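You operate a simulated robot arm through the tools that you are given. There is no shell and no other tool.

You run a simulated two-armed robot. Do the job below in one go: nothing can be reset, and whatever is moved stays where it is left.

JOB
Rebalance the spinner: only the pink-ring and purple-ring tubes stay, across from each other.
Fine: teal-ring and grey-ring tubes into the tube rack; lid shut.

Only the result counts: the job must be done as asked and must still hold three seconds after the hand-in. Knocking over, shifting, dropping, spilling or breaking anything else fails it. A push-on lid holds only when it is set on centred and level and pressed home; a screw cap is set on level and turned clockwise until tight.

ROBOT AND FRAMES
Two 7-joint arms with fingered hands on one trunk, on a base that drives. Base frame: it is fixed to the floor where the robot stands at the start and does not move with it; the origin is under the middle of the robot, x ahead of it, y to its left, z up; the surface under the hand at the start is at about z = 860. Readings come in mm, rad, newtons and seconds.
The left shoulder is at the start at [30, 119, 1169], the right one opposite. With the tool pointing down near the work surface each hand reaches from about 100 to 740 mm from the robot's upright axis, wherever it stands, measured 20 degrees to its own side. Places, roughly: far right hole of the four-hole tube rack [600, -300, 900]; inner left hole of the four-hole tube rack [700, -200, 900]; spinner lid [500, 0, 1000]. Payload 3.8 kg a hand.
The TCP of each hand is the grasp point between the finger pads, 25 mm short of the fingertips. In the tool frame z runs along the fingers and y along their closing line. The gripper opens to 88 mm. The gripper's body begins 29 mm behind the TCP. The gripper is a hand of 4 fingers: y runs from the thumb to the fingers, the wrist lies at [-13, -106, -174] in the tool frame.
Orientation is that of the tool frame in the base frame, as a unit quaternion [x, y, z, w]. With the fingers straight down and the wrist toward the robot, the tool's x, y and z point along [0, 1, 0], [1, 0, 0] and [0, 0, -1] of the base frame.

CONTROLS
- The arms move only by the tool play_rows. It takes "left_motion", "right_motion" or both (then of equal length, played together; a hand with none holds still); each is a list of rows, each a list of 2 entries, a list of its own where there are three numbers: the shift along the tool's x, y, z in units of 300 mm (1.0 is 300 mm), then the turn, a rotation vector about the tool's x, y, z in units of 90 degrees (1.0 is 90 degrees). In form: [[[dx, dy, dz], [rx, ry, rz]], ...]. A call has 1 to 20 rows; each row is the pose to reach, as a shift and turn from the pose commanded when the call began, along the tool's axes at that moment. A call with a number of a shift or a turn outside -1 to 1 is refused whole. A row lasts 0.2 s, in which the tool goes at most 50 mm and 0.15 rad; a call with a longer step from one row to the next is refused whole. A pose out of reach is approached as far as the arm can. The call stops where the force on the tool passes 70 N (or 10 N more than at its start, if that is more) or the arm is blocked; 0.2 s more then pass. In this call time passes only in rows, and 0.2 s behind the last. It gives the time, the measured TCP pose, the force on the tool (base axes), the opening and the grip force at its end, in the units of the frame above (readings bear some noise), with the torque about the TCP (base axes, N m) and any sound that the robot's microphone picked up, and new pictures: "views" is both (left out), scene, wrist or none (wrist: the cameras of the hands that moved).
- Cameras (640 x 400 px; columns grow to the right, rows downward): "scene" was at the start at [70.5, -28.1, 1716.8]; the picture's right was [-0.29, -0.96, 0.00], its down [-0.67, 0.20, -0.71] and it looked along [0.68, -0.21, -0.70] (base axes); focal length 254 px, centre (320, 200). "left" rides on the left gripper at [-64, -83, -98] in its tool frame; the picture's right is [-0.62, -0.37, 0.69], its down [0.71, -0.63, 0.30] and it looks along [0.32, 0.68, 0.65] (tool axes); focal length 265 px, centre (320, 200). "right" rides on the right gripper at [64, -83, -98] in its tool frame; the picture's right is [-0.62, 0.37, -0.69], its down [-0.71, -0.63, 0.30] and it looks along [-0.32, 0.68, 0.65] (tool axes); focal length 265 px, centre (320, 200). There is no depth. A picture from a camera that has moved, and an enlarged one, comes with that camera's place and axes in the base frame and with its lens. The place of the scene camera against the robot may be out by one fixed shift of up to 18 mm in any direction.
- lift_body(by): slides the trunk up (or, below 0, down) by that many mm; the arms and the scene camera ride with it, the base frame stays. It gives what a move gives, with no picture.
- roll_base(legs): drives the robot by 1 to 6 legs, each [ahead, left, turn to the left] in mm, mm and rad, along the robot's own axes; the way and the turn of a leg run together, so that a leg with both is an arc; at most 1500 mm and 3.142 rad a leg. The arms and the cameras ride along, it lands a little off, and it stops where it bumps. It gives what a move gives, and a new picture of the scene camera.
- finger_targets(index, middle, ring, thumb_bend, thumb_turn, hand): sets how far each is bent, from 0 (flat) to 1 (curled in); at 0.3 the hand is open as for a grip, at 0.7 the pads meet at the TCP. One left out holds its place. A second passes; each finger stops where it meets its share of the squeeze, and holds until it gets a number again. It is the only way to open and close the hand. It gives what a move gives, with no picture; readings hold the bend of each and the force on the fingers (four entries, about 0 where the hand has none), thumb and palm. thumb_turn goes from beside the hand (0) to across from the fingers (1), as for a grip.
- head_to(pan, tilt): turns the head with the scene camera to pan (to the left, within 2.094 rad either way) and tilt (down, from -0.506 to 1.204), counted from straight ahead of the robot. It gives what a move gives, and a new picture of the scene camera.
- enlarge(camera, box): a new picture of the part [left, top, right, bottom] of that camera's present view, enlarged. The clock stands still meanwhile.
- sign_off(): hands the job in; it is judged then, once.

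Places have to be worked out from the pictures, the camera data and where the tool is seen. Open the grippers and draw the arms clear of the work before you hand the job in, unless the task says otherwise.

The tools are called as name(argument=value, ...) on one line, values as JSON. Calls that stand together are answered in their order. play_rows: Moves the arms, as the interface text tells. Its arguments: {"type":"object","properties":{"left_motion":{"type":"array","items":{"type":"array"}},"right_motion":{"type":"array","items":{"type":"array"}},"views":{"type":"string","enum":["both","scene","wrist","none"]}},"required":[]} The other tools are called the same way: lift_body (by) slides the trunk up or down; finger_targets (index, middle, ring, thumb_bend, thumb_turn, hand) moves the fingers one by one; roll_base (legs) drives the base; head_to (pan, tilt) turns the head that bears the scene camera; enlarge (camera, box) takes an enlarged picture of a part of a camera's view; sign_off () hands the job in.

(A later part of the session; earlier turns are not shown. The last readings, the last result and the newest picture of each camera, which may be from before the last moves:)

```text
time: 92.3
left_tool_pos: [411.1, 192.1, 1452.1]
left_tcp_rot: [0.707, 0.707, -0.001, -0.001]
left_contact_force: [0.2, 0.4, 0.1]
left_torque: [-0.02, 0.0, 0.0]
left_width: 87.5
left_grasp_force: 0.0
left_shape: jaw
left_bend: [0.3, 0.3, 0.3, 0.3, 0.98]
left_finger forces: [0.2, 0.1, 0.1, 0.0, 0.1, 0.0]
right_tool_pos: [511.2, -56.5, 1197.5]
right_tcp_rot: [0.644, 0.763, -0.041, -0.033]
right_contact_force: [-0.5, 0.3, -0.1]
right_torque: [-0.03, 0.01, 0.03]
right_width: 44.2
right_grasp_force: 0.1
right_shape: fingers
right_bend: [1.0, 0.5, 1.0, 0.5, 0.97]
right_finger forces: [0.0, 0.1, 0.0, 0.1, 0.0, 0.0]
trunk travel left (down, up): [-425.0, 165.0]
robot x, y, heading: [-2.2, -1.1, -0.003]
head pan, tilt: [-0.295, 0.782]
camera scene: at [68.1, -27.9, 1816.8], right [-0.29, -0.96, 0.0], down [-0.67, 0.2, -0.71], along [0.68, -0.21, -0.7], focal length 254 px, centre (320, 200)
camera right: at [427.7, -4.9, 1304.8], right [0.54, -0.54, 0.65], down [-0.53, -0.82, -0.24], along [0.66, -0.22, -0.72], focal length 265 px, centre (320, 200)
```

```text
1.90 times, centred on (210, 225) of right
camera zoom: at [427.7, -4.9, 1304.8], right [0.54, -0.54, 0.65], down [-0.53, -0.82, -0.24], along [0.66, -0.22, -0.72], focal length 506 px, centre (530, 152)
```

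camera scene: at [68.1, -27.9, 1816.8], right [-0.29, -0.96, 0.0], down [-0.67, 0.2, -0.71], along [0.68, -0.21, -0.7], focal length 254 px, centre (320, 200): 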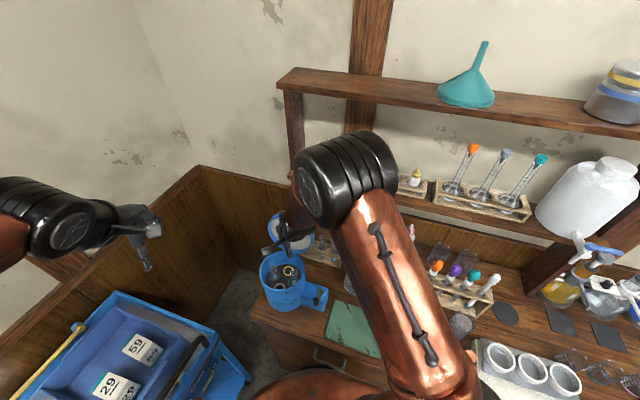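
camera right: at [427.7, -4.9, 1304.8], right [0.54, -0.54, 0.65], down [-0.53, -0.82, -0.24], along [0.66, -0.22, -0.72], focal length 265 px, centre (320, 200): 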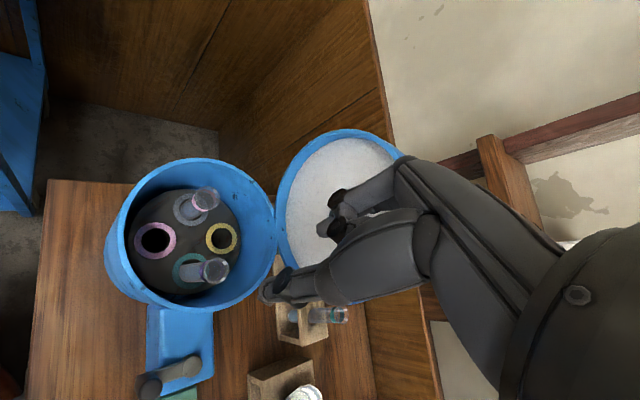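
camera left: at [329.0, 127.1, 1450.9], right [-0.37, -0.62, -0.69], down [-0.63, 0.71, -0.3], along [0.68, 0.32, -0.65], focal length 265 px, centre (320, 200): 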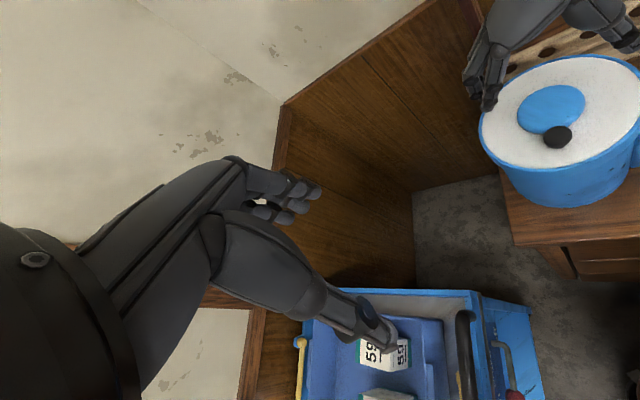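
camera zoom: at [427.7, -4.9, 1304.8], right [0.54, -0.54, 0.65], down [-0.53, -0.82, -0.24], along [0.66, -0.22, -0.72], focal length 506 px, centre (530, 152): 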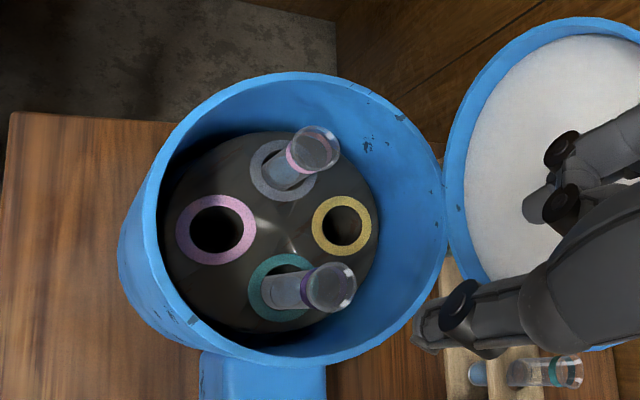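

Pink and purple are now in opposite slots. The purple lip looks slightly offset or high, so I'll check from the scene camera that it's fully seated.

enlarge(camera="scene", box=[258, 248, 308, 298])

enlarge(camera="left", box=[530, 90, 640, 180])

enlarge(camera="right", box=[160, 170, 300, 310])

```text
8.00 times, centred on (283, 273) of scene
camera zoom: at [68.1, -27.9, 1816.8], right [-0.29, -0.96, 0.0], down [-0.67, 0.2, -0.71], along [0.68, -0.21, -0.7], focal length 2035 px, centre (616, -384)
```

zoom: 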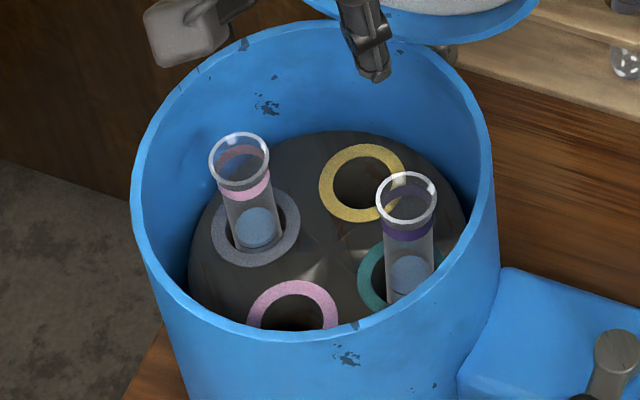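

```text
4.44 times, centred on (585, 135) of left
camera zoom: at [326.7, 127.2, 1551.1], right [-0.37, -0.62, -0.69], down [-0.63, 0.71, -0.3], along [0.68, 0.32, -0.65], focal length 1180 px, centre (-858, 489)
```

zoom: 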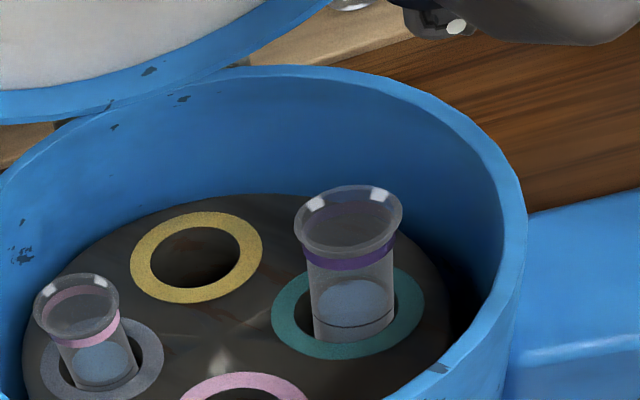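

```text
2.86 times, centred on (230, 240) of right
camera zoom: at [427.7, -4.9, 1304.8], right [0.54, -0.54, 0.65], down [-0.53, -0.82, -0.24], along [0.66, -0.22, -0.72], focal length 758 px, centre (577, 86)
```

zoom: 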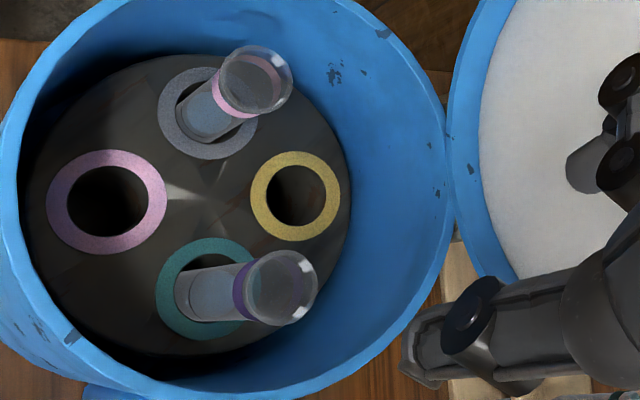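

All three cameras agree the purple lip is at z≈1028, so it's fully seated with just a slight lean within the slot slack. Now to close the lid. I'll re-grip the knob the same way I opened it, starting by turning the hand back to +54° yaw and raising it.

play_rows(right_motion=[[[-0.01, -0.02, -0.08], [-0.0105, -0.0043, -0.0821]], [[-0.04, -0.05, -0.14], [-0.0211, -0.0086, -0.1643]], [[-0.08, -0.09, -0.18], [-0.0316, -0.013, -0.2464]], [[-0.12, -0.13, -0.195], [-0.0421, -0.0173, -0.3285]], [[-0.155, -0.165, -0.195], [-0.0527, -0.0216, -0.4107]], [[-0.186, -0.193, -0.195], [-0.0632, -0.0259, -0.4928]], [[-0.186, -0.193, -0.195], [-0.0632, -0.0259, -0.4928]]], views="none")

finger_targets(hand="right", middle=0.3, thumb_bend=0.3)

enlarge(camera="scene", box=[240, 150, 380, 310])

```text
time: 93.9
left_tool_pos: [411.8, 191.3, 1452.0]
left_tcp_rot: [0.707, 0.707, 0.0, 0.0]
left_contact_force: [0.2, 0.2, 0.7]
left_torque: [0.0, 0.0, -0.03]
left_width: 87.6
left_grasp_force: 0.1
left_shape: jaw
left_bend: [0.3, 0.3, 0.3, 0.3, 0.98]
left_finger forces: [0.0, 0.0, 0.0, 0.0, 0.0, 0.1]
right_tool_pos: [471.3, -118.0, 1260.3]
right_tcp_rot: [0.307, 0.952, 0.0, 0.002]
right_contact_force: [-1.0, 1.2, -0.1]
right_torque: [0.01, -0.02, -0.02]
right_width: 44.2
right_grasp_force: 0.1
right_shape: fingers
right_bend: [1.0, 0.5, 1.0, 0.5, 0.97]
right_finger forces: [0.1, 0.0, 0.0, 0.1, 0.0, 0.1]
trunk travel left (down, up): [-425.0, 165.0]
robot x, y, heading: [0.6, -0.9, -0.002]
head pan, tilt: [-0.295, 0.782]
```

```text
time: 94.9
left_tool_pos: [411.9, 191.4, 1452.7]
left_tcp_rot: [0.708, 0.707, 0.0, 0.0]
left_contact_force: [0.7, 0.1, 0.5]
left_torque: [0.01, 0.0, 0.01]
left_width: 87.5
left_grasp_force: 0.0
left_shape: jaw
left_bend: [0.3, 0.3, 0.3, 0.3, 0.98]
left_finger forces: [0.0, 0.0, 0.0, 0.0, 0.1, 0.1]
right_tool_pos: [471.4, -119.1, 1260.2]
right_tcp_rot: [0.308, 0.951, -0.001, 0.0]
right_contact_force: [-0.2, 1.1, 0.4]
right_torque: [0.02, 0.0, -0.01]
right_width: 52.9
right_grasp_force: 0.0
right_shape: fingers
right_bend: [1.0, 0.3, 1.0, 0.3, 0.97]
right_finger forces: [0.1, 0.0, 0.0, 0.0, 0.0, 0.0]
trunk travel left (down, up): [-425.0, 165.0]
robot x, y, heading: [-4.3, -2.7, 0.0]
head pan, tilt: [-0.295, 0.782]
```

```text
2.50 times, centred on (310, 230) of scene
camera zoom: at [69.4, -28.2, 1816.8], right [-0.29, -0.96, 0.0], down [-0.67, 0.2, -0.71], along [0.68, -0.21, -0.7], focal length 636 px, centre (345, 125)
```

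zoom: 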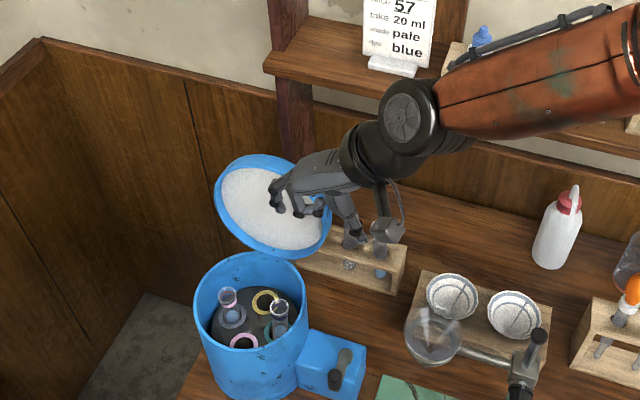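

I'll bring the hand over behind the lid top at z≈1260, leaning 24° as at release, and look at the knob from above.

play_rows(right_motion=[[[-0.09, 0.069, 0], [0, 0.05, 0]], [[-0.18, 0.137, 0], [0, 0.1, 0]], [[-0.27, 0.206, 0], [0, 0.15, 0]], [[-0.36, 0.274, 0], [0, 0.21, 0]], [[-0.45, 0.343, 0], [0, 0.267, 0]], [[-0.45, 0.343, 0], [0, 0.267, 0]]], views="both")

enlarge(camera="right", box=[120, 150, 420, 390])

enlarge(camera="scene", box=[240, 110, 400, 290])

```text
time: 96.3
left_tool_pos: [411.7, 190.9, 1453.7]
left_tcp_rot: [0.707, 0.707, 0.001, -0.001]
left_contact_force: [-0.5, -0.6, -0.1]
left_torque: [0.0, 0.0, 0.03]
left_width: 87.3
left_grasp_force: 0.0
left_shape: jaw
left_bend: [0.3, 0.3, 0.3, 0.3, 0.98]
left_finger forces: [0.0, 0.1, 0.0, 0.1, 0.1, 0.0]
right_tool_pos: [639.6, -114.5, 1265.2]
right_tcp_rot: [0.301, 0.931, 0.064, -0.198]
right_contact_force: [-0.4, -0.8, -0.3]
right_torque: [-0.03, -0.04, 0.01]
right_width: 52.6
right_grasp_force: 0.0
right_shape: fingers
right_bend: [1.0, 0.3, 1.0, 0.3, 0.98]
right_finger forces: [0.0, 0.0, 0.0, 0.1, 0.0, 0.1]
trunk travel left (down, up): [-425.0, 165.0]
robot x, y, heading: [-0.6, -2.4, -0.0]
head pan, tilt: [-0.295, 0.782]
camera scene: at [67.7, -29.4, 1816.9], right [-0.29, -0.96, 0.0], down [-0.67, 0.21, -0.71], along [0.68, -0.21, -0.7], focal length 254 px, centre (320, 200)
camera right: at [575.9, -171.9, 1380.4], right [0.9, -0.2, 0.38], down [0.06, -0.82, -0.57], along [0.43, 0.54, -0.73], focal length 265 px, centre (320, 200)
```

scene: 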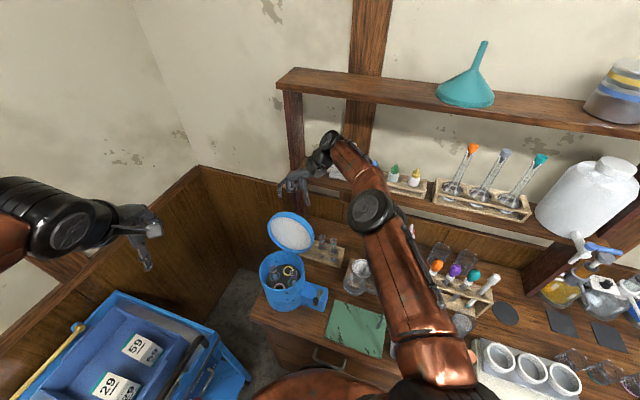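
right: 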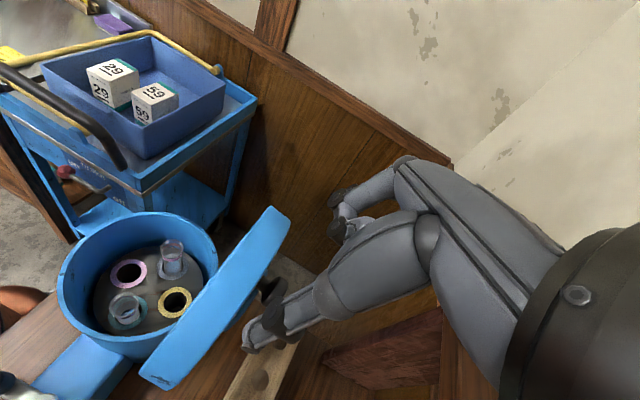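

```text
1.67 times, centred on (270, 270) of right
camera zoom: at [575.9, -171.9, 1380.4], right [0.9, -0.2, 0.38], down [0.06, -0.82, -0.57], along [0.43, 0.54, -0.73], focal length 442 px, centre (403, 83)
```

zoom: 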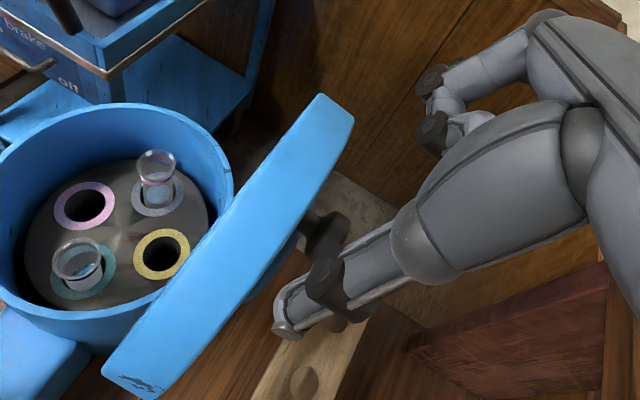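

```text
2.22 times, centred on (320, 200) of scene
camera zoom: at [67.7, -29.4, 1816.9], right [-0.29, -0.96, 0.0], down [-0.67, 0.21, -0.71], along [0.68, -0.21, -0.7], focal length 565 px, centre (320, 200)
```

zoom: 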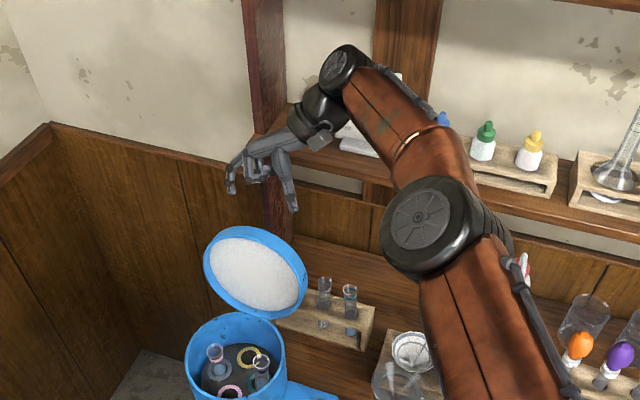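

enlarge(camera="right", box=[230, 250, 330, 350])

```text
4.00 times, centred on (280, 300) of right
camera zoom: at [575.9, -171.9, 1380.4], right [0.9, -0.2, 0.38], down [0.06, -0.82, -0.57], along [0.43, 0.54, -0.73], focal length 1062 px, centre (480, -200)
```

zoom: 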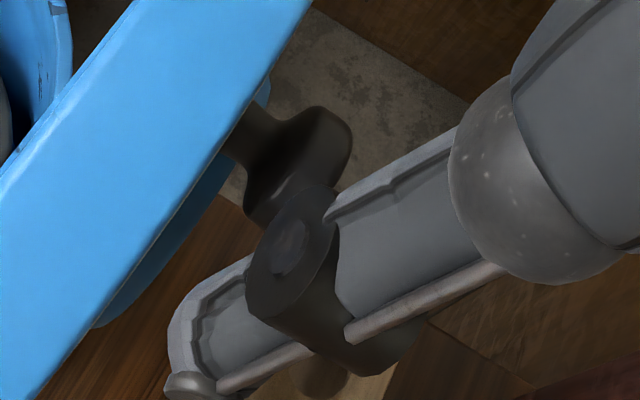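

The knob is right where expected, within about 3 mm. I'll descend straight down 87 mm to straddle it, staying a few mm off the lid face.

play_rows(right_motion=[[[-0.02, 0.007, 0.03], [0, 0, 0]], [[-0.05, 0.007, 0.1], [0, 0, 0]], [[-0.085, 0.007, 0.175], [0, 0, 0]], [[-0.11, 0.007, 0.23], [0, 0, 0]], [[-0.125, 0.007, 0.262], [0, 0, 0]]], views="none")

enlarge(camera="right", box=[160, 150, 420, 370])

enlarge(camera="scene", box=[240, 110, 400, 290])

```text
time: 97.5
left_tool_pos: [411.6, 190.9, 1452.0]
left_tcp_rot: [0.707, 0.707, 0.0, 0.0]
left_contact_force: [-0.3, -0.1, -0.5]
left_torque: [0.03, -0.02, 0.0]
left_width: 87.9
left_grasp_force: 0.0
left_shape: jaw
left_bend: [0.3, 0.3, 0.3, 0.3, 0.98]
left_finger forces: [0.0, 0.0, 0.0, 0.0, 0.0, 0.0]
right_tool_pos: [635.5, -115.3, 1176.2]
right_tcp_rot: [0.301, 0.931, 0.065, -0.197]
right_contact_force: [0.5, 0.2, 0.5]
right_torque: [-0.02, 0.02, 0.02]
right_width: 52.8
right_grasp_force: 0.1
right_shape: fingers
right_bend: [1.0, 0.3, 1.0, 0.3, 0.98]
right_finger forces: [0.1, 0.1, 0.0, 0.0, 0.1, 0.1]
right hand out of reach, approached as far as the arm can: row 3, 4, 5
trunk travel left (down, up): [-425.0, 165.0]
robot x, y, heading: [-1.5, 2.2, 0.003]
head pan, tilt: [-0.295, 0.782]
```

```text
1.82 times, centred on (290, 260) of right
camera zoom: at [571.5, -172.3, 1292.8], right [0.9, -0.2, 0.38], down [0.06, -0.82, -0.57], along [0.43, 0.54, -0.73], focal length 483 px, centre (374, 91)
```

zoom: 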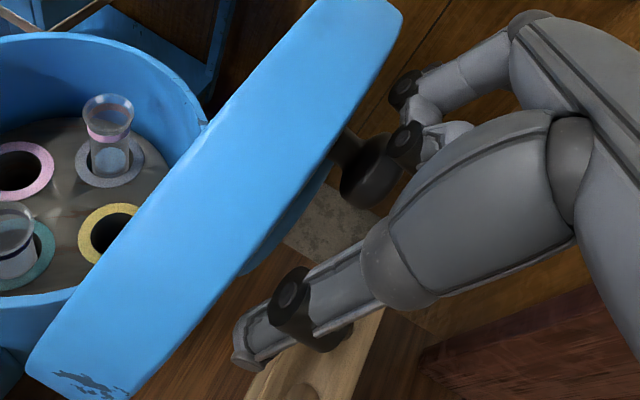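

```text
2.22 times, centred on (320, 200) of scene
camera zoom: at [69.0, -29.1, 1816.8], right [-0.29, -0.96, 0.0], down [-0.67, 0.2, -0.71], along [0.68, -0.21, -0.7], focal length 565 px, centre (320, 200)
```

zoom: 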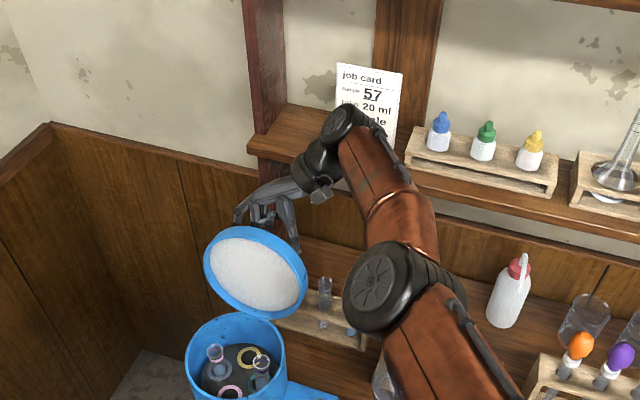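

Reach is at its limit here, but the knob is between thumb and middle, about 5 mm off-centre toward the middle finger. I'll shift sideways slightly and check.

play_rows(right_motion=[[[0, 0.008, 0], [0, 0, 0]], [[0, 0.015, 0], [0, 0, 0]]], views="none")

enlarge(camera="right", box=[200, 160, 380, 350])

```text
time: 98.1
left_tool_pos: [411.9, 191.3, 1452.0]
left_tcp_rot: [0.707, 0.707, 0.0, 0.0]
left_contact_force: [-0.4, -0.2, -0.7]
left_torque: [-0.05, 0.0, 0.02]
left_width: 87.5
left_grasp_force: 0.1
left_shape: jaw
left_bend: [0.3, 0.3, 0.3, 0.3, 0.98]
left_finger forces: [0.0, 0.0, 0.0, 0.0, 0.1, 0.0]
right_tool_pos: [638.9, -111.6, 1175.2]
right_tcp_rot: [0.301, 0.931, 0.064, -0.197]
right_contact_force: [0.1, 0.4, 0.2]
right_torque: [-0.03, -0.02, 0.02]
right_width: 52.8
right_grasp_force: 0.1
right_shape: fingers
right_bend: [1.0, 0.3, 1.0, 0.3, 0.98]
right_finger forces: [0.0, 0.0, 0.0, 0.0, 0.0, 0.0]
trunk travel left (down, up): [-425.0, 165.0]
robot x, y, heading: [-2.0, -1.0, 0.003]
head pan, tilt: [-0.295, 0.782]
```

```text
2.11 times, centred on (290, 255) of right
camera zoom: at [573.3, -167.9, 1292.4], right [0.9, -0.2, 0.38], down [0.06, -0.82, -0.57], along [0.43, 0.54, -0.73], focal length 559 px, centre (383, 84)
```

zoom: 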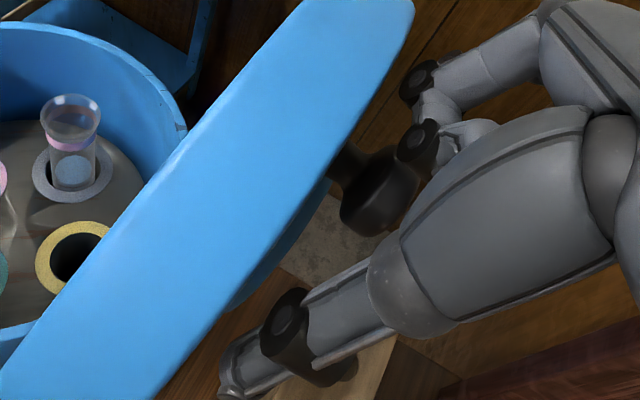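

The knob is now centred between the pads. I'll pinch it in two stages.

finger_targets(hand="right", middle=0.68, thumb_bend=0.68)

enlarge(camera="right", box=[200, 160, 380, 350])

```text
time: 99.1
left_tool_pos: [412.8, 191.3, 1451.8]
left_tcp_rot: [0.707, 0.707, 0.0, -0.001]
left_contact_force: [-0.7, -0.7, -0.1]
left_torque: [0.04, 0.03, 0.0]
left_width: 87.6
left_grasp_force: 0.0
left_shape: jaw
left_bend: [0.3, 0.3, 0.3, 0.3, 0.98]
left_finger forces: [0.0, 0.1, 0.0, 0.0, 0.1, 0.1]
right_tool_pos: [639.3, -111.8, 1174.4]
right_tcp_rot: [0.302, 0.931, 0.063, -0.197]
right_contact_force: [1.4, 2.8, -0.2]
right_torque: [0.05, -0.03, -0.04]
right_width: 37.4
right_grasp_force: 1.5
right_shape: fingers
right_bend: [1.0, 0.64, 1.0, 0.68, 0.98]
right_finger forces: [0.0, 2.8, 0.0, 0.0, 0.1, 0.1]
trunk travel left (down, up): [-425.0, 165.0]
robot x, y, heading: [-0.3, -0.3, -0.001]
head pan, tilt: [-0.295, 0.782]
```

```text
2.11 times, centred on (290, 255) of right
camera zoom: at [573.9, -166.8, 1292.2], right [0.9, -0.2, 0.38], down [0.06, -0.82, -0.57], along [0.43, 0.54, -0.73], focal length 559 px, centre (383, 84)
```

zoom: 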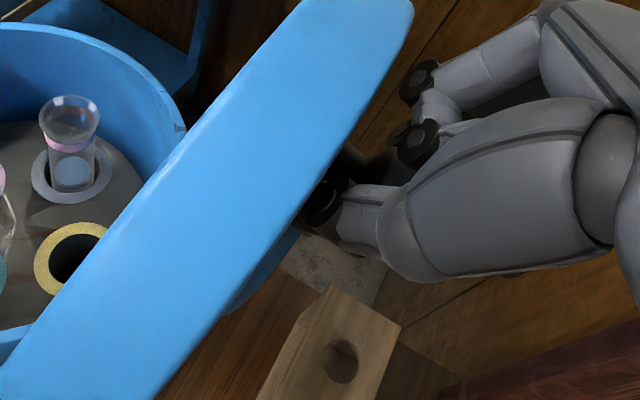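

finger_targets(hand="right", middle=0.8, thumb_bend=0.8)

enlarge(camera="right", box=[200, 160, 380, 350])

```text
time: 100.1
left_tool_pos: [411.9, 191.9, 1451.4]
left_tcp_rot: [0.707, 0.707, -0.001, 0.0]
left_contact_force: [-0.1, 0.6, 0.1]
left_torque: [0.0, -0.01, 0.0]
left_width: 87.9
left_grasp_force: 0.1
left_shape: jaw
left_bend: [0.3, 0.3, 0.3, 0.3, 0.98]
left_finger forces: [0.0, 0.0, 0.0, 0.0, 0.0, 0.0]
right_tool_pos: [639.2, -111.8, 1174.4]
right_tcp_rot: [0.303, 0.93, 0.064, -0.198]
right_contact_force: [-3.3, 1.1, -11.1]
right_torque: [0.02, -0.03, 0.11]
right_width: 35.4
right_grasp_force: 9.8
right_shape: fingers
right_bend: [1.0, 0.64, 1.0, 0.72, 0.97]
right_finger forces: [0.0, 9.4, 0.0, 0.0, 10.9, 0.0]
trunk travel left (down, up): [-425.0, 165.0]
robot x, y, heading: [-2.8, -0.7, 0.002]
head pan, tilt: [-0.295, 0.782]
```

```text
2.11 times, centred on (290, 255) of right
camera zoom: at [573.7, -167.5, 1291.5], right [0.9, -0.2, 0.38], down [0.06, -0.82, -0.57], along [0.43, 0.53, -0.73], focal length 559 px, centre (383, 84)
```

zoom: 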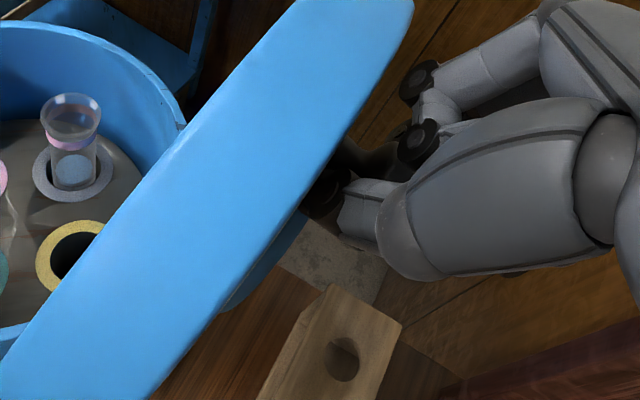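

The knob is held at about 10 N. I'll swing the lid back along the same arc, starting with the first 10° past vertical, and check that the arm and lid follow.

play_rows(right_motion=[[[0.0215, 0, 0.0023], [0, -0.0278, 0]], [[0.043, 0, 0.0046], [0, -0.0556, 0]], [[0.064, 0, 0.0085], [0, -0.0833, 0]], [[0.0853, 0, 0.0128], [0, -0.111, 0]]], views="none")

enlarge(camera="scene", box=[240, 130, 400, 310])

enlarge(camera="left", box=[440, 0, 640, 200])

```text
time: 101.1
left_tool_pos: [406.6, 188.8, 1454.1]
left_tcp_rot: [0.708, 0.706, 0.002, 0.001]
left_contact_force: [-0.2, 0.8, 0.8]
left_torque: [0.02, -0.02, -0.01]
left_width: 87.7
left_grasp_force: 0.0
left_shape: jaw
left_bend: [0.3, 0.3, 0.3, 0.3, 0.98]
left_finger forces: [0.0, 0.0, 0.0, 0.0, 0.0, 0.0]
right_tool_pos: [658.7, -101.2, 1177.9]
right_tcp_rot: [0.304, 0.945, 0.037, -0.115]
right_contact_force: [-23.3, -13.6, -4.8]
right_torque: [-0.14, 0.18, 0.11]
right_width: 42.7
right_grasp_force: 14.3
right_shape: fingers
right_bend: [1.0, 0.73, 1.0, 0.59, 0.91]
right_finger forces: [0.0, 0.0, 0.0, 0.1, 28.7, 0.1]
right hand out of reach, approached as far as the arm can: row 1, 2, 3, 4
trunk travel left (down, up): [-425.0, 165.0]
robot x, y, heading: [-3.3, 0.3, -0.003]
head pan, tilt: [-0.295, 0.782]
```

```text
2.22 times, centred on (320, 220) of scene
camera zoom: at [63.6, -31.4, 1817.0], right [-0.29, -0.96, 0.0], down [-0.67, 0.21, -0.71], along [0.68, -0.21, -0.7], focal length 565 px, centre (320, 156)
```

zoom: 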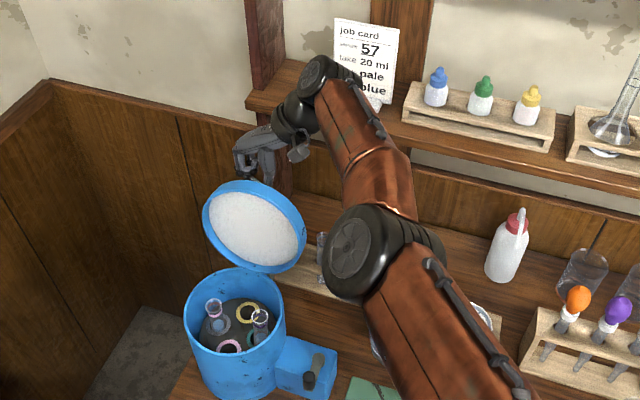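

```text
2.00 times, centred on (540, 100) of left
camera zoom: at [323.0, 123.9, 1552.2], right [-0.37, -0.62, -0.69], down [-0.63, 0.72, -0.3], along [0.69, 0.32, -0.65], focal length 531 px, centre (-120, 400)
```

zoom: 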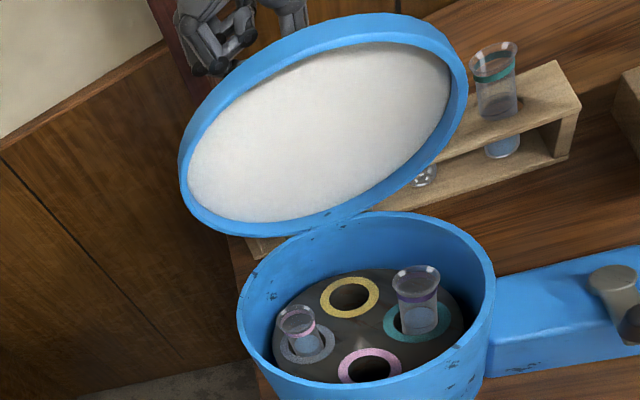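

The arm locked straight again and slipped sideways off the knob, with the thumb pressing at 29 N. I'll release immediately to relieve it.

finger_targets(hand="right", middle=0.3, thumb_bend=0.3)

enlarge(camera="right", box=[100, 120, 420, 380])

enlarge(camera="scene", box=[240, 110, 400, 290])

```text
time: 102.1
left_tool_pos: [411.9, 191.1, 1451.7]
left_tcp_rot: [0.707, 0.707, 0.0, 0.001]
left_contact_force: [0.4, -0.4, -0.4]
left_torque: [0.03, -0.06, -0.01]
left_width: 87.5
left_grasp_force: 0.1
left_shape: jaw
left_bend: [0.3, 0.3, 0.3, 0.3, 0.98]
left_finger forces: [0.0, 0.1, 0.0, 0.0, 0.1, 0.0]
right_tool_pos: [662.6, -98.0, 1176.1]
right_tcp_rot: [0.305, 0.944, 0.038, -0.116]
right_contact_force: [1.6, 0.0, -0.3]
right_torque: [0.03, -0.03, 0.01]
right_width: 52.7
right_grasp_force: 0.1
right_shape: fingers
right_bend: [1.0, 0.3, 1.0, 0.3, 0.97]
right_finger forces: [0.0, 0.0, 0.0, 0.1, 0.0, 0.0]
trunk travel left (down, up): [-425.0, 165.0]
robot x, y, heading: [0.1, 1.6, 0.005]
head pan, tilt: [-0.295, 0.782]
```

```text
1.54 times, centred on (260, 250) of right
camera zoom: at [581.9, -142.6, 1287.8], right [0.84, -0.15, 0.52], down [0.13, -0.87, -0.47], along [0.53, 0.46, -0.71], focal length 408 px, centre (412, 123)
```

zoom: 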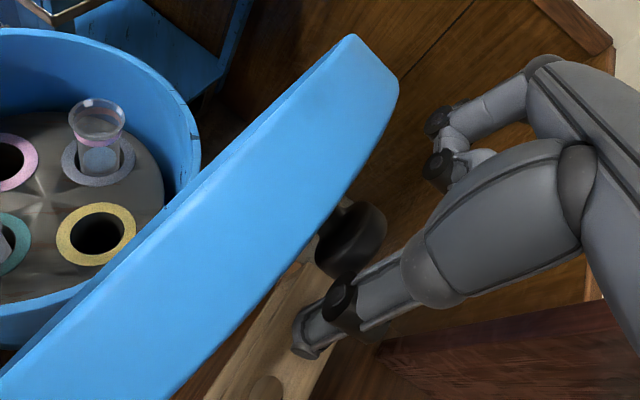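

```text
2.22 times, centred on (320, 200) of scene
camera zoom: at [70.0, -28.0, 1816.8], right [-0.29, -0.96, 0.0], down [-0.67, 0.2, -0.71], along [0.68, -0.21, -0.7], focal length 565 px, centre (320, 200)
```

zoom: 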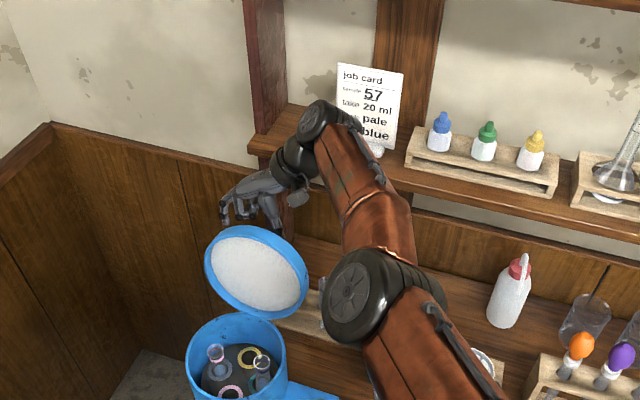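

No contact now; the lid, spinner and card are undisturbed. I'll raise the trunk 90 mm to lift the hand above the lid, then back the base off to pull the straight arm clear.

lift_body(by=90)

enlarge(camera="right", box=[100, 120, 420, 380])

enlarge(camera="scene", box=[220, 110, 420, 310])

```text
time: 103.4
left_tool_pos: [413.2, 191.1, 1541.0]
left_tcp_rot: [0.707, 0.707, -0.001, 0.001]
left_contact_force: [0.3, 0.5, -1.2]
left_torque: [0.0, -0.01, 0.02]
left_width: 87.5
left_grasp_force: 0.1
left_shape: jaw
left_bend: [0.3, 0.3, 0.3, 0.3, 0.98]
left_finger forces: [0.0, 0.0, 0.1, 0.0, 0.0, 0.1]
right_tool_pos: [663.0, -97.5, 1267.1]
right_tcp_rot: [0.305, 0.944, 0.038, -0.116]
right_contact_force: [-0.9, 0.5, 0.2]
right_torque: [0.04, 0.01, 0.01]
right_width: 52.8
right_grasp_force: 0.0
right_shape: fingers
right_bend: [1.0, 0.3, 1.0, 0.3, 0.97]
right_finger forces: [0.0, 0.0, 0.1, 0.0, 0.0, 0.0]
trunk travel left (down, up): [-515.0, 75.0]
robot x, y, heading: [-1.2, 0.3, -0.006]
head pan, tilt: [-0.295, 0.782]
```

```text
1.54 times, centred on (260, 250) of right
camera zoom: at [581.6, -142.9, 1377.6], right [0.84, -0.15, 0.52], down [0.13, -0.87, -0.47], along [0.53, 0.46, -0.71], focal length 408 px, centre (412, 123)
```

zoom: 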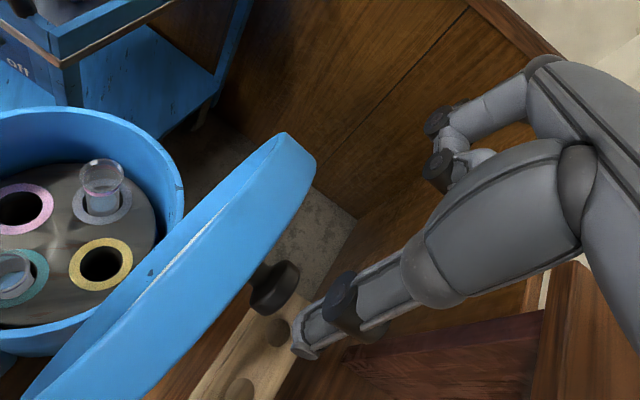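

```text
2.00 times, centred on (320, 210) of scene
camera zoom: at [69.6, -28.1, 1906.7], right [-0.29, -0.96, 0.0], down [-0.67, 0.2, -0.71], along [0.68, -0.21, -0.7], focal length 509 px, centre (320, 180)
```

zoom: 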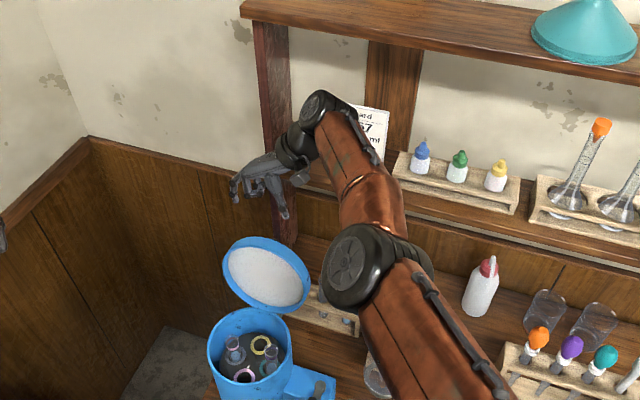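

The hand is clear of the lid by 35 mm or more. I'll back the base off 180 mm so I can re-bend the elbow in free space.

roll_base(legs=[[-180, 0, 0]])

```text
time: 104.9
left_tool_pos: [235.1, 189.7, 1541.2]
left_tcp_rot: [0.708, 0.706, 0.0, 0.0]
left_contact_force: [-0.2, -0.2, 0.7]
left_torque: [-0.03, 0.02, 0.0]
left_width: 87.5
left_grasp_force: 0.0
left_shape: jaw
left_bend: [0.3, 0.3, 0.3, 0.3, 0.98]
left_finger forces: [0.0, 0.1, 0.1, 0.1, 0.1, 0.0]
right_tool_pos: [485.6, -99.1, 1264.5]
right_tcp_rot: [0.307, 0.944, 0.038, -0.117]
right_contact_force: [0.5, -0.4, 0.0]
right_torque: [0.01, 0.02, -0.03]
right_width: 52.8
right_grasp_force: 0.1
right_shape: fingers
right_bend: [1.0, 0.3, 1.0, 0.3, 0.97]
right_finger forces: [0.1, 0.0, 0.0, 0.0, 0.0, 0.0]
trunk travel left (down, up): [-515.0, 75.0]
robot x, y, heading: [-180.0, -2.5, -0.006]
head pan, tilt: [-0.295, 0.782]
camera scene: at [-106.6, -28.0, 1906.7], right [-0.29, -0.96, 0.0], down [-0.67, 0.21, -0.71], along [0.68, -0.21, -0.71], focal length 254 px, centre (320, 200)
```

scene: 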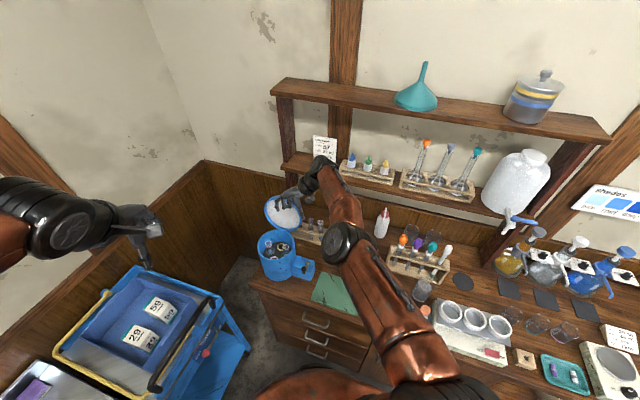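

I'll bend the elbow by commanding left-and-back motion, as worked before, and level the hand along the way.

play_rows(right_motion=[[[0.147, 0.038, 0.036], [0, 0, 0]], [[0.294, 0.077, 0.071], [0, 0, 0]], [[0.4, 0.0, 0.096], [0, -0.05, 0]], [[0.505, -0.08, 0.121], [0, -0.1, 0]], [[0.61, -0.157, 0.146], [0, -0.151, 0]], [[0.61, -0.157, 0.146], [0, -0.151, 0]]], views="scene")

```text
time: 106.3
left_tool_pos: [233.3, 190.7, 1541.4]
left_tcp_rot: [0.708, 0.706, 0.0, 0.001]
left_contact_force: [0.2, -0.7, 0.4]
left_torque: [-0.01, -0.03, 0.03]
left_width: 87.6
left_grasp_force: 0.0
left_shape: jaw
left_bend: [0.3, 0.3, 0.3, 0.3, 0.98]
left_finger forces: [0.0, 0.0, 0.0, 0.0, 0.0, 0.0]
right_tool_pos: [510.8, -11.1, 1245.4]
right_tcp_rot: [0.308, 0.952, 0.001, -0.004]
right_contact_force: [-0.8, 0.3, 0.0]
right_torque: [0.01, -0.01, 0.01]
right_width: 52.9
right_grasp_force: 0.1
right_shape: fingers
right_bend: [1.0, 0.3, 1.0, 0.3, 0.97]
right_finger forces: [0.0, 0.0, 0.0, 0.0, 0.0, 0.1]
right hand out of reach, approached as far as the arm can: row 1, 2, 3, 4, 5, 6
trunk travel left (down, up): [-515.0, 75.0]
robot x, y, heading: [-179.8, 2.1, -0.007]
head pan, tilt: [-0.295, 0.782]
camera scene: at [-110.5, -28.4, 1906.8], right [-0.29, -0.96, 0.0], down [-0.67, 0.21, -0.71], along [0.68, -0.21, -0.7], focal length 254 px, centre (320, 200)
```

scene: 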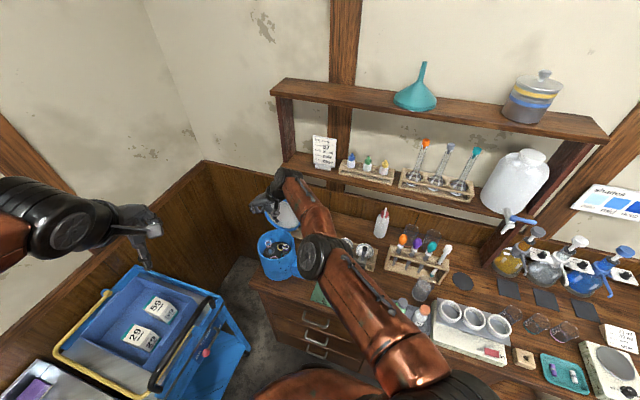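

Still limited. The 54° yaw with a stretched arm is probably the problem, so I'll rotate the yaw back toward zero in place and see if the arm frees up.

play_rows(right_motion=[[[0.0, -0.03, -0.05], [0, 0, 0.09]], [[0.0, -0.06, -0.1], [0, 0, 0.18]], [[0.0, -0.09, -0.12], [0, 0, 0.27]], [[0.0, -0.12, -0.12], [0, 0, 0.36]], [[0.0, -0.15, -0.12], [0, 0, 0.45]], [[0.0, -0.18, -0.12], [0, 0, 0.54]], [[0.0, -0.2, -0.12], [0, 0, 0.6]]], views="scene")

```text
time: 107.9
left_tool_pos: [233.9, 190.0, 1541.5]
left_tcp_rot: [0.708, 0.706, 0.0, -0.001]
left_contact_force: [0.2, -0.1, 0.2]
left_torque: [0.0, 0.01, -0.02]
left_width: 87.7
left_grasp_force: 0.1
left_shape: jaw
left_bend: [0.3, 0.3, 0.3, 0.3, 0.98]
left_finger forces: [0.1, 0.1, 0.0, 0.0, 0.0, 0.1]
right_tool_pos: [560.2, -38.1, 1274.4]
right_tcp_rot: [0.708, 0.707, -0.001, -0.004]
right_contact_force: [0.2, -0.3, -0.2]
right_torque: [-0.02, 0.0, -0.01]
right_width: 52.7
right_grasp_force: 0.1
right_shape: fingers
right_bend: [1.0, 0.3, 1.0, 0.3, 0.97]
right_finger forces: [0.0, 0.0, 0.1, 0.0, 0.1, 0.1]
right hand out of reach, approached as far as the arm can: row 1, 2, 3, 4, 5, 6, 7
trunk travel left (down, up): [-515.0, 75.0]
robot x, y, heading: [-181.4, -3.5, -0.004]
head pan, tilt: [-0.295, 0.782]
camera scene: at [-109.8, -27.6, 1906.8], right [-0.29, -0.96, 0.0], down [-0.67, 0.21, -0.71], along [0.68, -0.21, -0.7], focal length 254 px, centre (320, 200)
```

scene: 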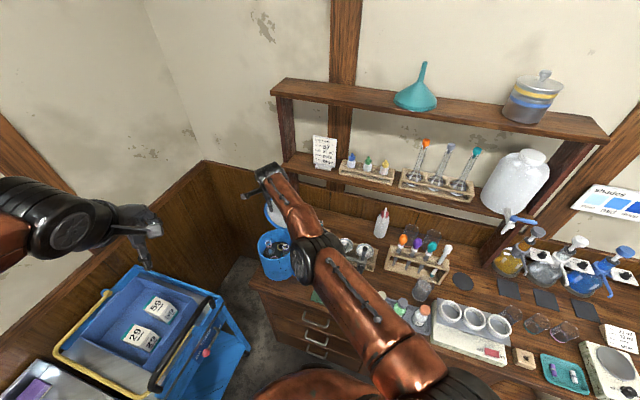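

The arm is stretched straight over the spinner but touching nothing. I'll try a pure pull-back to see if the elbow will bend.

play_rows(right_motion=[[[0.0, -0.15, -0.03], [0, 0, 0]], [[0.0, -0.3, -0.03], [0, 0, 0]], [[0.0, -0.45, -0.03], [0, 0, 0]], [[0.0, -0.6, -0.03], [0, 0, 0]], [[0.0, -0.75, -0.03], [0, 0, 0]]], views="scene")

```text
time: 109.1
left_tool_pos: [233.9, 190.8, 1541.0]
left_tcp_rot: [0.708, 0.706, 0.0, 0.0]
left_contact_force: [-0.5, -0.9, -0.5]
left_torque: [0.02, -0.02, 0.0]
left_width: 87.6
left_grasp_force: 0.1
left_shape: jaw
left_bend: [0.3, 0.3, 0.3, 0.3, 0.98]
left_finger forces: [0.1, 0.1, 0.0, 0.0, 0.0, 0.0]
right_tool_pos: [548.5, 13.4, 1273.0]
right_tcp_rot: [0.707, 0.707, -0.001, -0.004]
right_contact_force: [0.6, 0.2, -0.6]
right_torque: [-0.02, -0.01, 0.0]
right_width: 52.5
right_grasp_force: 0.0
right_shape: fingers
right_bend: [1.0, 0.3, 1.0, 0.3, 0.98]
right_finger forces: [0.0, 0.0, 0.1, 0.0, 0.0, 0.0]
right hand out of reach, approached as far as the arm can: row 1, 2, 3, 4, 5
trunk travel left (down, up): [-515.0, 75.0]
robot x, y, heading: [-180.0, -0.1, -0.001]
head pan, tilt: [-0.295, 0.782]
camera scene: at [-109.8, -27.8, 1906.8], right [-0.29, -0.96, 0.0], down [-0.67, 0.21, -0.71], along [0.68, -0.21, -0.7], focal length 254 px, centre (320, 200)
```

scene: 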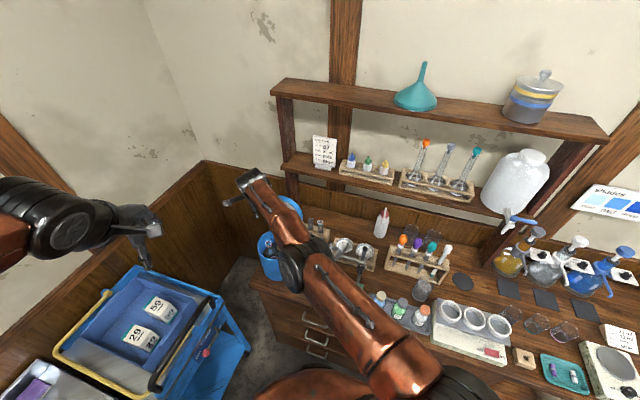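

Still straight and only swinging left. I'll try up-and-back, which is free space, to find the direction in which the elbow flexes.

play_rows(right_motion=[[[0.0, -0.1, -0.1], [0, 0, 0]], [[0.0, -0.2, -0.2], [0, 0, 0]], [[0.0, -0.32, -0.3], [0, 0, 0]], [[0.0, -0.45, -0.35], [0, 0, 0]]], views="scene")

```text
time: 110.1
left_tool_pos: [233.3, 190.7, 1542.3]
left_tcp_rot: [0.709, 0.706, 0.0, 0.0]
left_contact_force: [-0.4, 0.0, -1.0]
left_torque: [0.03, -0.01, 0.01]
left_width: 87.5
left_grasp_force: 0.0
left_shape: jaw
left_bend: [0.3, 0.3, 0.3, 0.3, 0.98]
left_finger forces: [0.0, 0.0, 0.1, 0.1, 0.0, 0.1]
right_tool_pos: [536.8, 54.1, 1390.0]
right_tcp_rot: [0.719, 0.695, -0.007, 0.016]
right_contact_force: [0.0, -0.3, 0.3]
right_torque: [-0.02, 0.02, 0.04]
right_width: 52.7
right_grasp_force: 0.1
right_shape: fingers
right_bend: [1.0, 0.3, 1.0, 0.3, 0.98]
right_finger forces: [0.0, 0.0, 0.1, 0.1, 0.0, 0.0]
right hand out of reach, approached as far as the arm can: row 1, 2, 3, 4
trunk travel left (down, up): [-515.0, 75.0]
robot x, y, heading: [-183.6, 5.0, -0.003]
head pan, tilt: [-0.295, 0.782]
camera scene: at [-110.9, -26.8, 1906.9], right [-0.29, -0.96, 0.0], down [-0.67, 0.21, -0.71], along [0.68, -0.21, -0.7], focal length 254 px, centre (320, 200)
```

scene: 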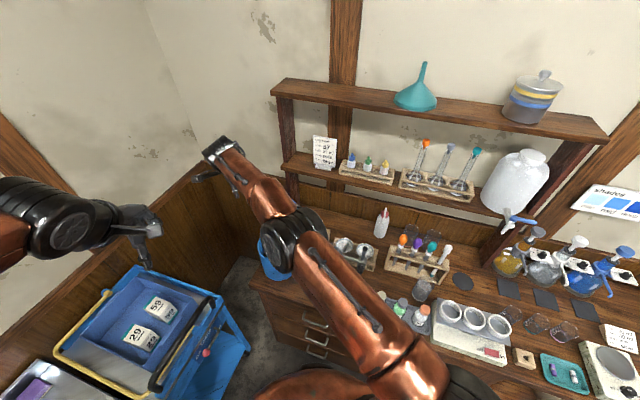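

Still straight. Now trying right-and-back in free space.

play_rows(right_motion=[[[-0.15, -0.06, 0.0], [0, 0, 0]], [[-0.3, -0.12, 0.0], [0, 0, 0]], [[-0.45, -0.18, 0.0], [0, 0, 0]], [[-0.6, -0.24, 0.0], [0, 0, 0]], [[-0.75, -0.3, 0.0], [0, 0, 0]], [[-0.9, -0.36, 0.0], [0, 0, 0]]], views="scene")

```text
time: 111.5
left_tool_pos: [232.0, 188.6, 1542.3]
left_tcp_rot: [0.708, 0.706, 0.0, -0.001]
left_contact_force: [0.3, -0.5, -0.8]
left_torque: [0.0, 0.0, -0.02]
left_width: 87.8
left_grasp_force: 0.0
left_shape: jaw
left_bend: [0.3, 0.3, 0.3, 0.3, 0.98]
left_finger forces: [0.0, 0.1, 0.1, 0.1, 0.0, 0.0]
right_tool_pos: [421.1, -214.2, 1395.3]
right_tcp_rot: [0.717, 0.696, -0.006, 0.017]
right_contact_force: [-0.1, 0.1, -0.6]
right_torque: [0.0, 0.0, -0.01]
right_width: 52.9
right_grasp_force: 0.0
right_shape: fingers
right_bend: [1.0, 0.3, 1.0, 0.3, 0.98]
right_finger forces: [0.0, 0.1, 0.0, 0.0, 0.0, 0.0]
trunk travel left (down, up): [-515.0, 75.0]
robot x, y, heading: [-179.0, -1.6, -0.0]
head pan, tilt: [-0.295, 0.782]
camera scene: at [-110.8, -29.9, 1906.8], right [-0.29, -0.96, 0.0], down [-0.67, 0.21, -0.71], along [0.68, -0.21, -0.7], focal length 254 px, centre (320, 200)
```

scene: 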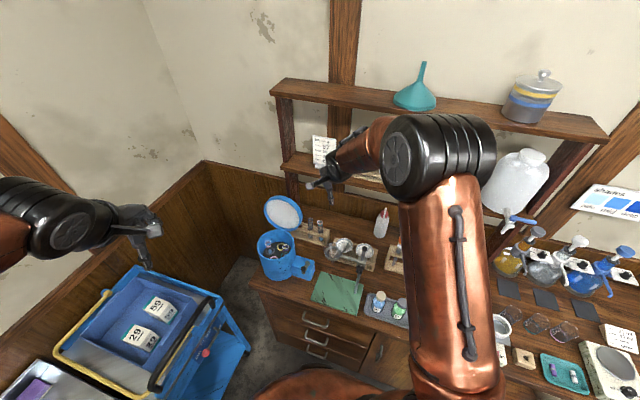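

The arm is free again with the elbow bent. I'll use a safer plan: the left hand caging the lid's top edge from the front, so nothing has to stretch. First I'll retract the right hand, lower the trunk, and return the base.

play_rows(right_motion=[[[-0.02, -0.12, 0.0], [0, 0, 0]], [[-0.04, -0.24, 0.0], [0, 0, 0]], [[-0.06, -0.36, 0.0], [0, 0, 0]], [[-0.08, -0.48, 0.0], [0, 0, 0]], [[-0.1, -0.6, 0.0], [0, 0, 0]]], views="none")

lift_body(by=-90)

roll_base(legs=[[180, 0, 0]])

```text
time: 112.7
left_tool_pos: [232.3, 189.1, 1542.2]
left_tcp_rot: [0.708, 0.707, 0.0, 0.0]
left_contact_force: [0.8, 0.4, 0.7]
left_torque: [-0.01, -0.01, -0.03]
left_width: 87.3
left_grasp_force: 0.1
left_shape: jaw
left_bend: [0.3, 0.3, 0.3, 0.3, 0.98]
left_finger forces: [0.0, 0.1, 0.0, 0.1, 0.0, 0.1]
right_tool_pos: [241.6, -236.1, 1391.7]
right_tcp_rot: [0.718, 0.695, -0.006, 0.018]
right_contact_force: [0.0, 0.1, 0.4]
right_torque: [-0.01, 0.0, -0.01]
right_width: 52.9
right_grasp_force: 0.1
right_shape: fingers
right_bend: [1.0, 0.3, 1.0, 0.3, 0.98]
right_finger forces: [0.0, 0.0, 0.0, 0.1, 0.0, 0.1]
trunk travel left (down, up): [-515.0, 75.0]
robot x, y, heading: [-182.2, -1.0, 0.0]
head pan, tilt: [-0.295, 0.782]
```

```text
time: 113.9
left_tool_pos: [233.6, 190.4, 1451.5]
left_tcp_rot: [0.709, 0.706, -0.001, 0.0]
left_contact_force: [0.1, -0.6, 1.0]
left_torque: [-0.02, -0.02, 0.02]
left_width: 87.7
left_grasp_force: 0.1
left_shape: jaw
left_bend: [0.3, 0.3, 0.3, 0.3, 0.98]
left_finger forces: [0.0, 0.1, 0.0, 0.0, 0.0, 0.1]
right_tool_pos: [242.2, -236.0, 1300.7]
right_tcp_rot: [0.719, 0.695, -0.006, 0.017]
right_contact_force: [-0.3, 0.5, 1.1]
right_torque: [-0.04, 0.0, 0.0]
right_width: 52.9
right_grasp_force: 0.1
right_shape: fingers
right_bend: [1.0, 0.3, 1.0, 0.3, 0.98]
right_finger forces: [0.0, 0.0, 0.0, 0.0, 0.0, 0.1]
trunk travel left (down, up): [-425.0, 165.0]
robot x, y, heading: [-180.6, 2.1, -0.004]
head pan, tilt: [-0.295, 0.782]
```

```text
time: 115.4
left_tool_pos: [409.3, 189.6, 1452.3]
left_tcp_rot: [0.708, 0.706, -0.001, 0.0]
left_contact_force: [-0.7, -1.4, 0.4]
left_torque: [0.01, -0.02, -0.01]
left_width: 87.6
left_grasp_force: 0.0
left_shape: jaw
left_bend: [0.3, 0.3, 0.3, 0.3, 0.98]
left_finger forces: [0.0, 0.0, 0.1, 0.0, 0.0, 0.0]
right_tool_pos: [419.4, -235.4, 1300.0]
right_tcp_rot: [0.718, 0.695, -0.005, 0.017]
right_contact_force: [0.5, -0.4, -0.1]
right_torque: [0.04, 0.0, 0.0]
right_width: 52.8
right_grasp_force: 0.0
right_shape: fingers
right_bend: [1.0, 0.3, 1.0, 0.3, 0.98]
right_finger forces: [0.0, 0.0, 0.0, 0.0, 0.0, 0.1]
trunk travel left (down, up): [-425.0, 165.0]
robot x, y, heading: [-4.4, -3.2, -0.004]
head pan, tilt: [-0.295, 0.782]
camera scene: at [66.1, -28.4, 1816.9], right [-0.29, -0.96, 0.0], down [-0.67, 0.21, -0.71], along [0.68, -0.21, -0.7], focal length 254 px, centre (320, 200)
```

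scene: 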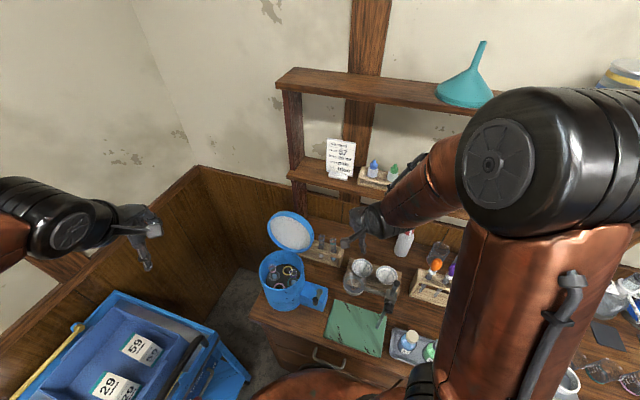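

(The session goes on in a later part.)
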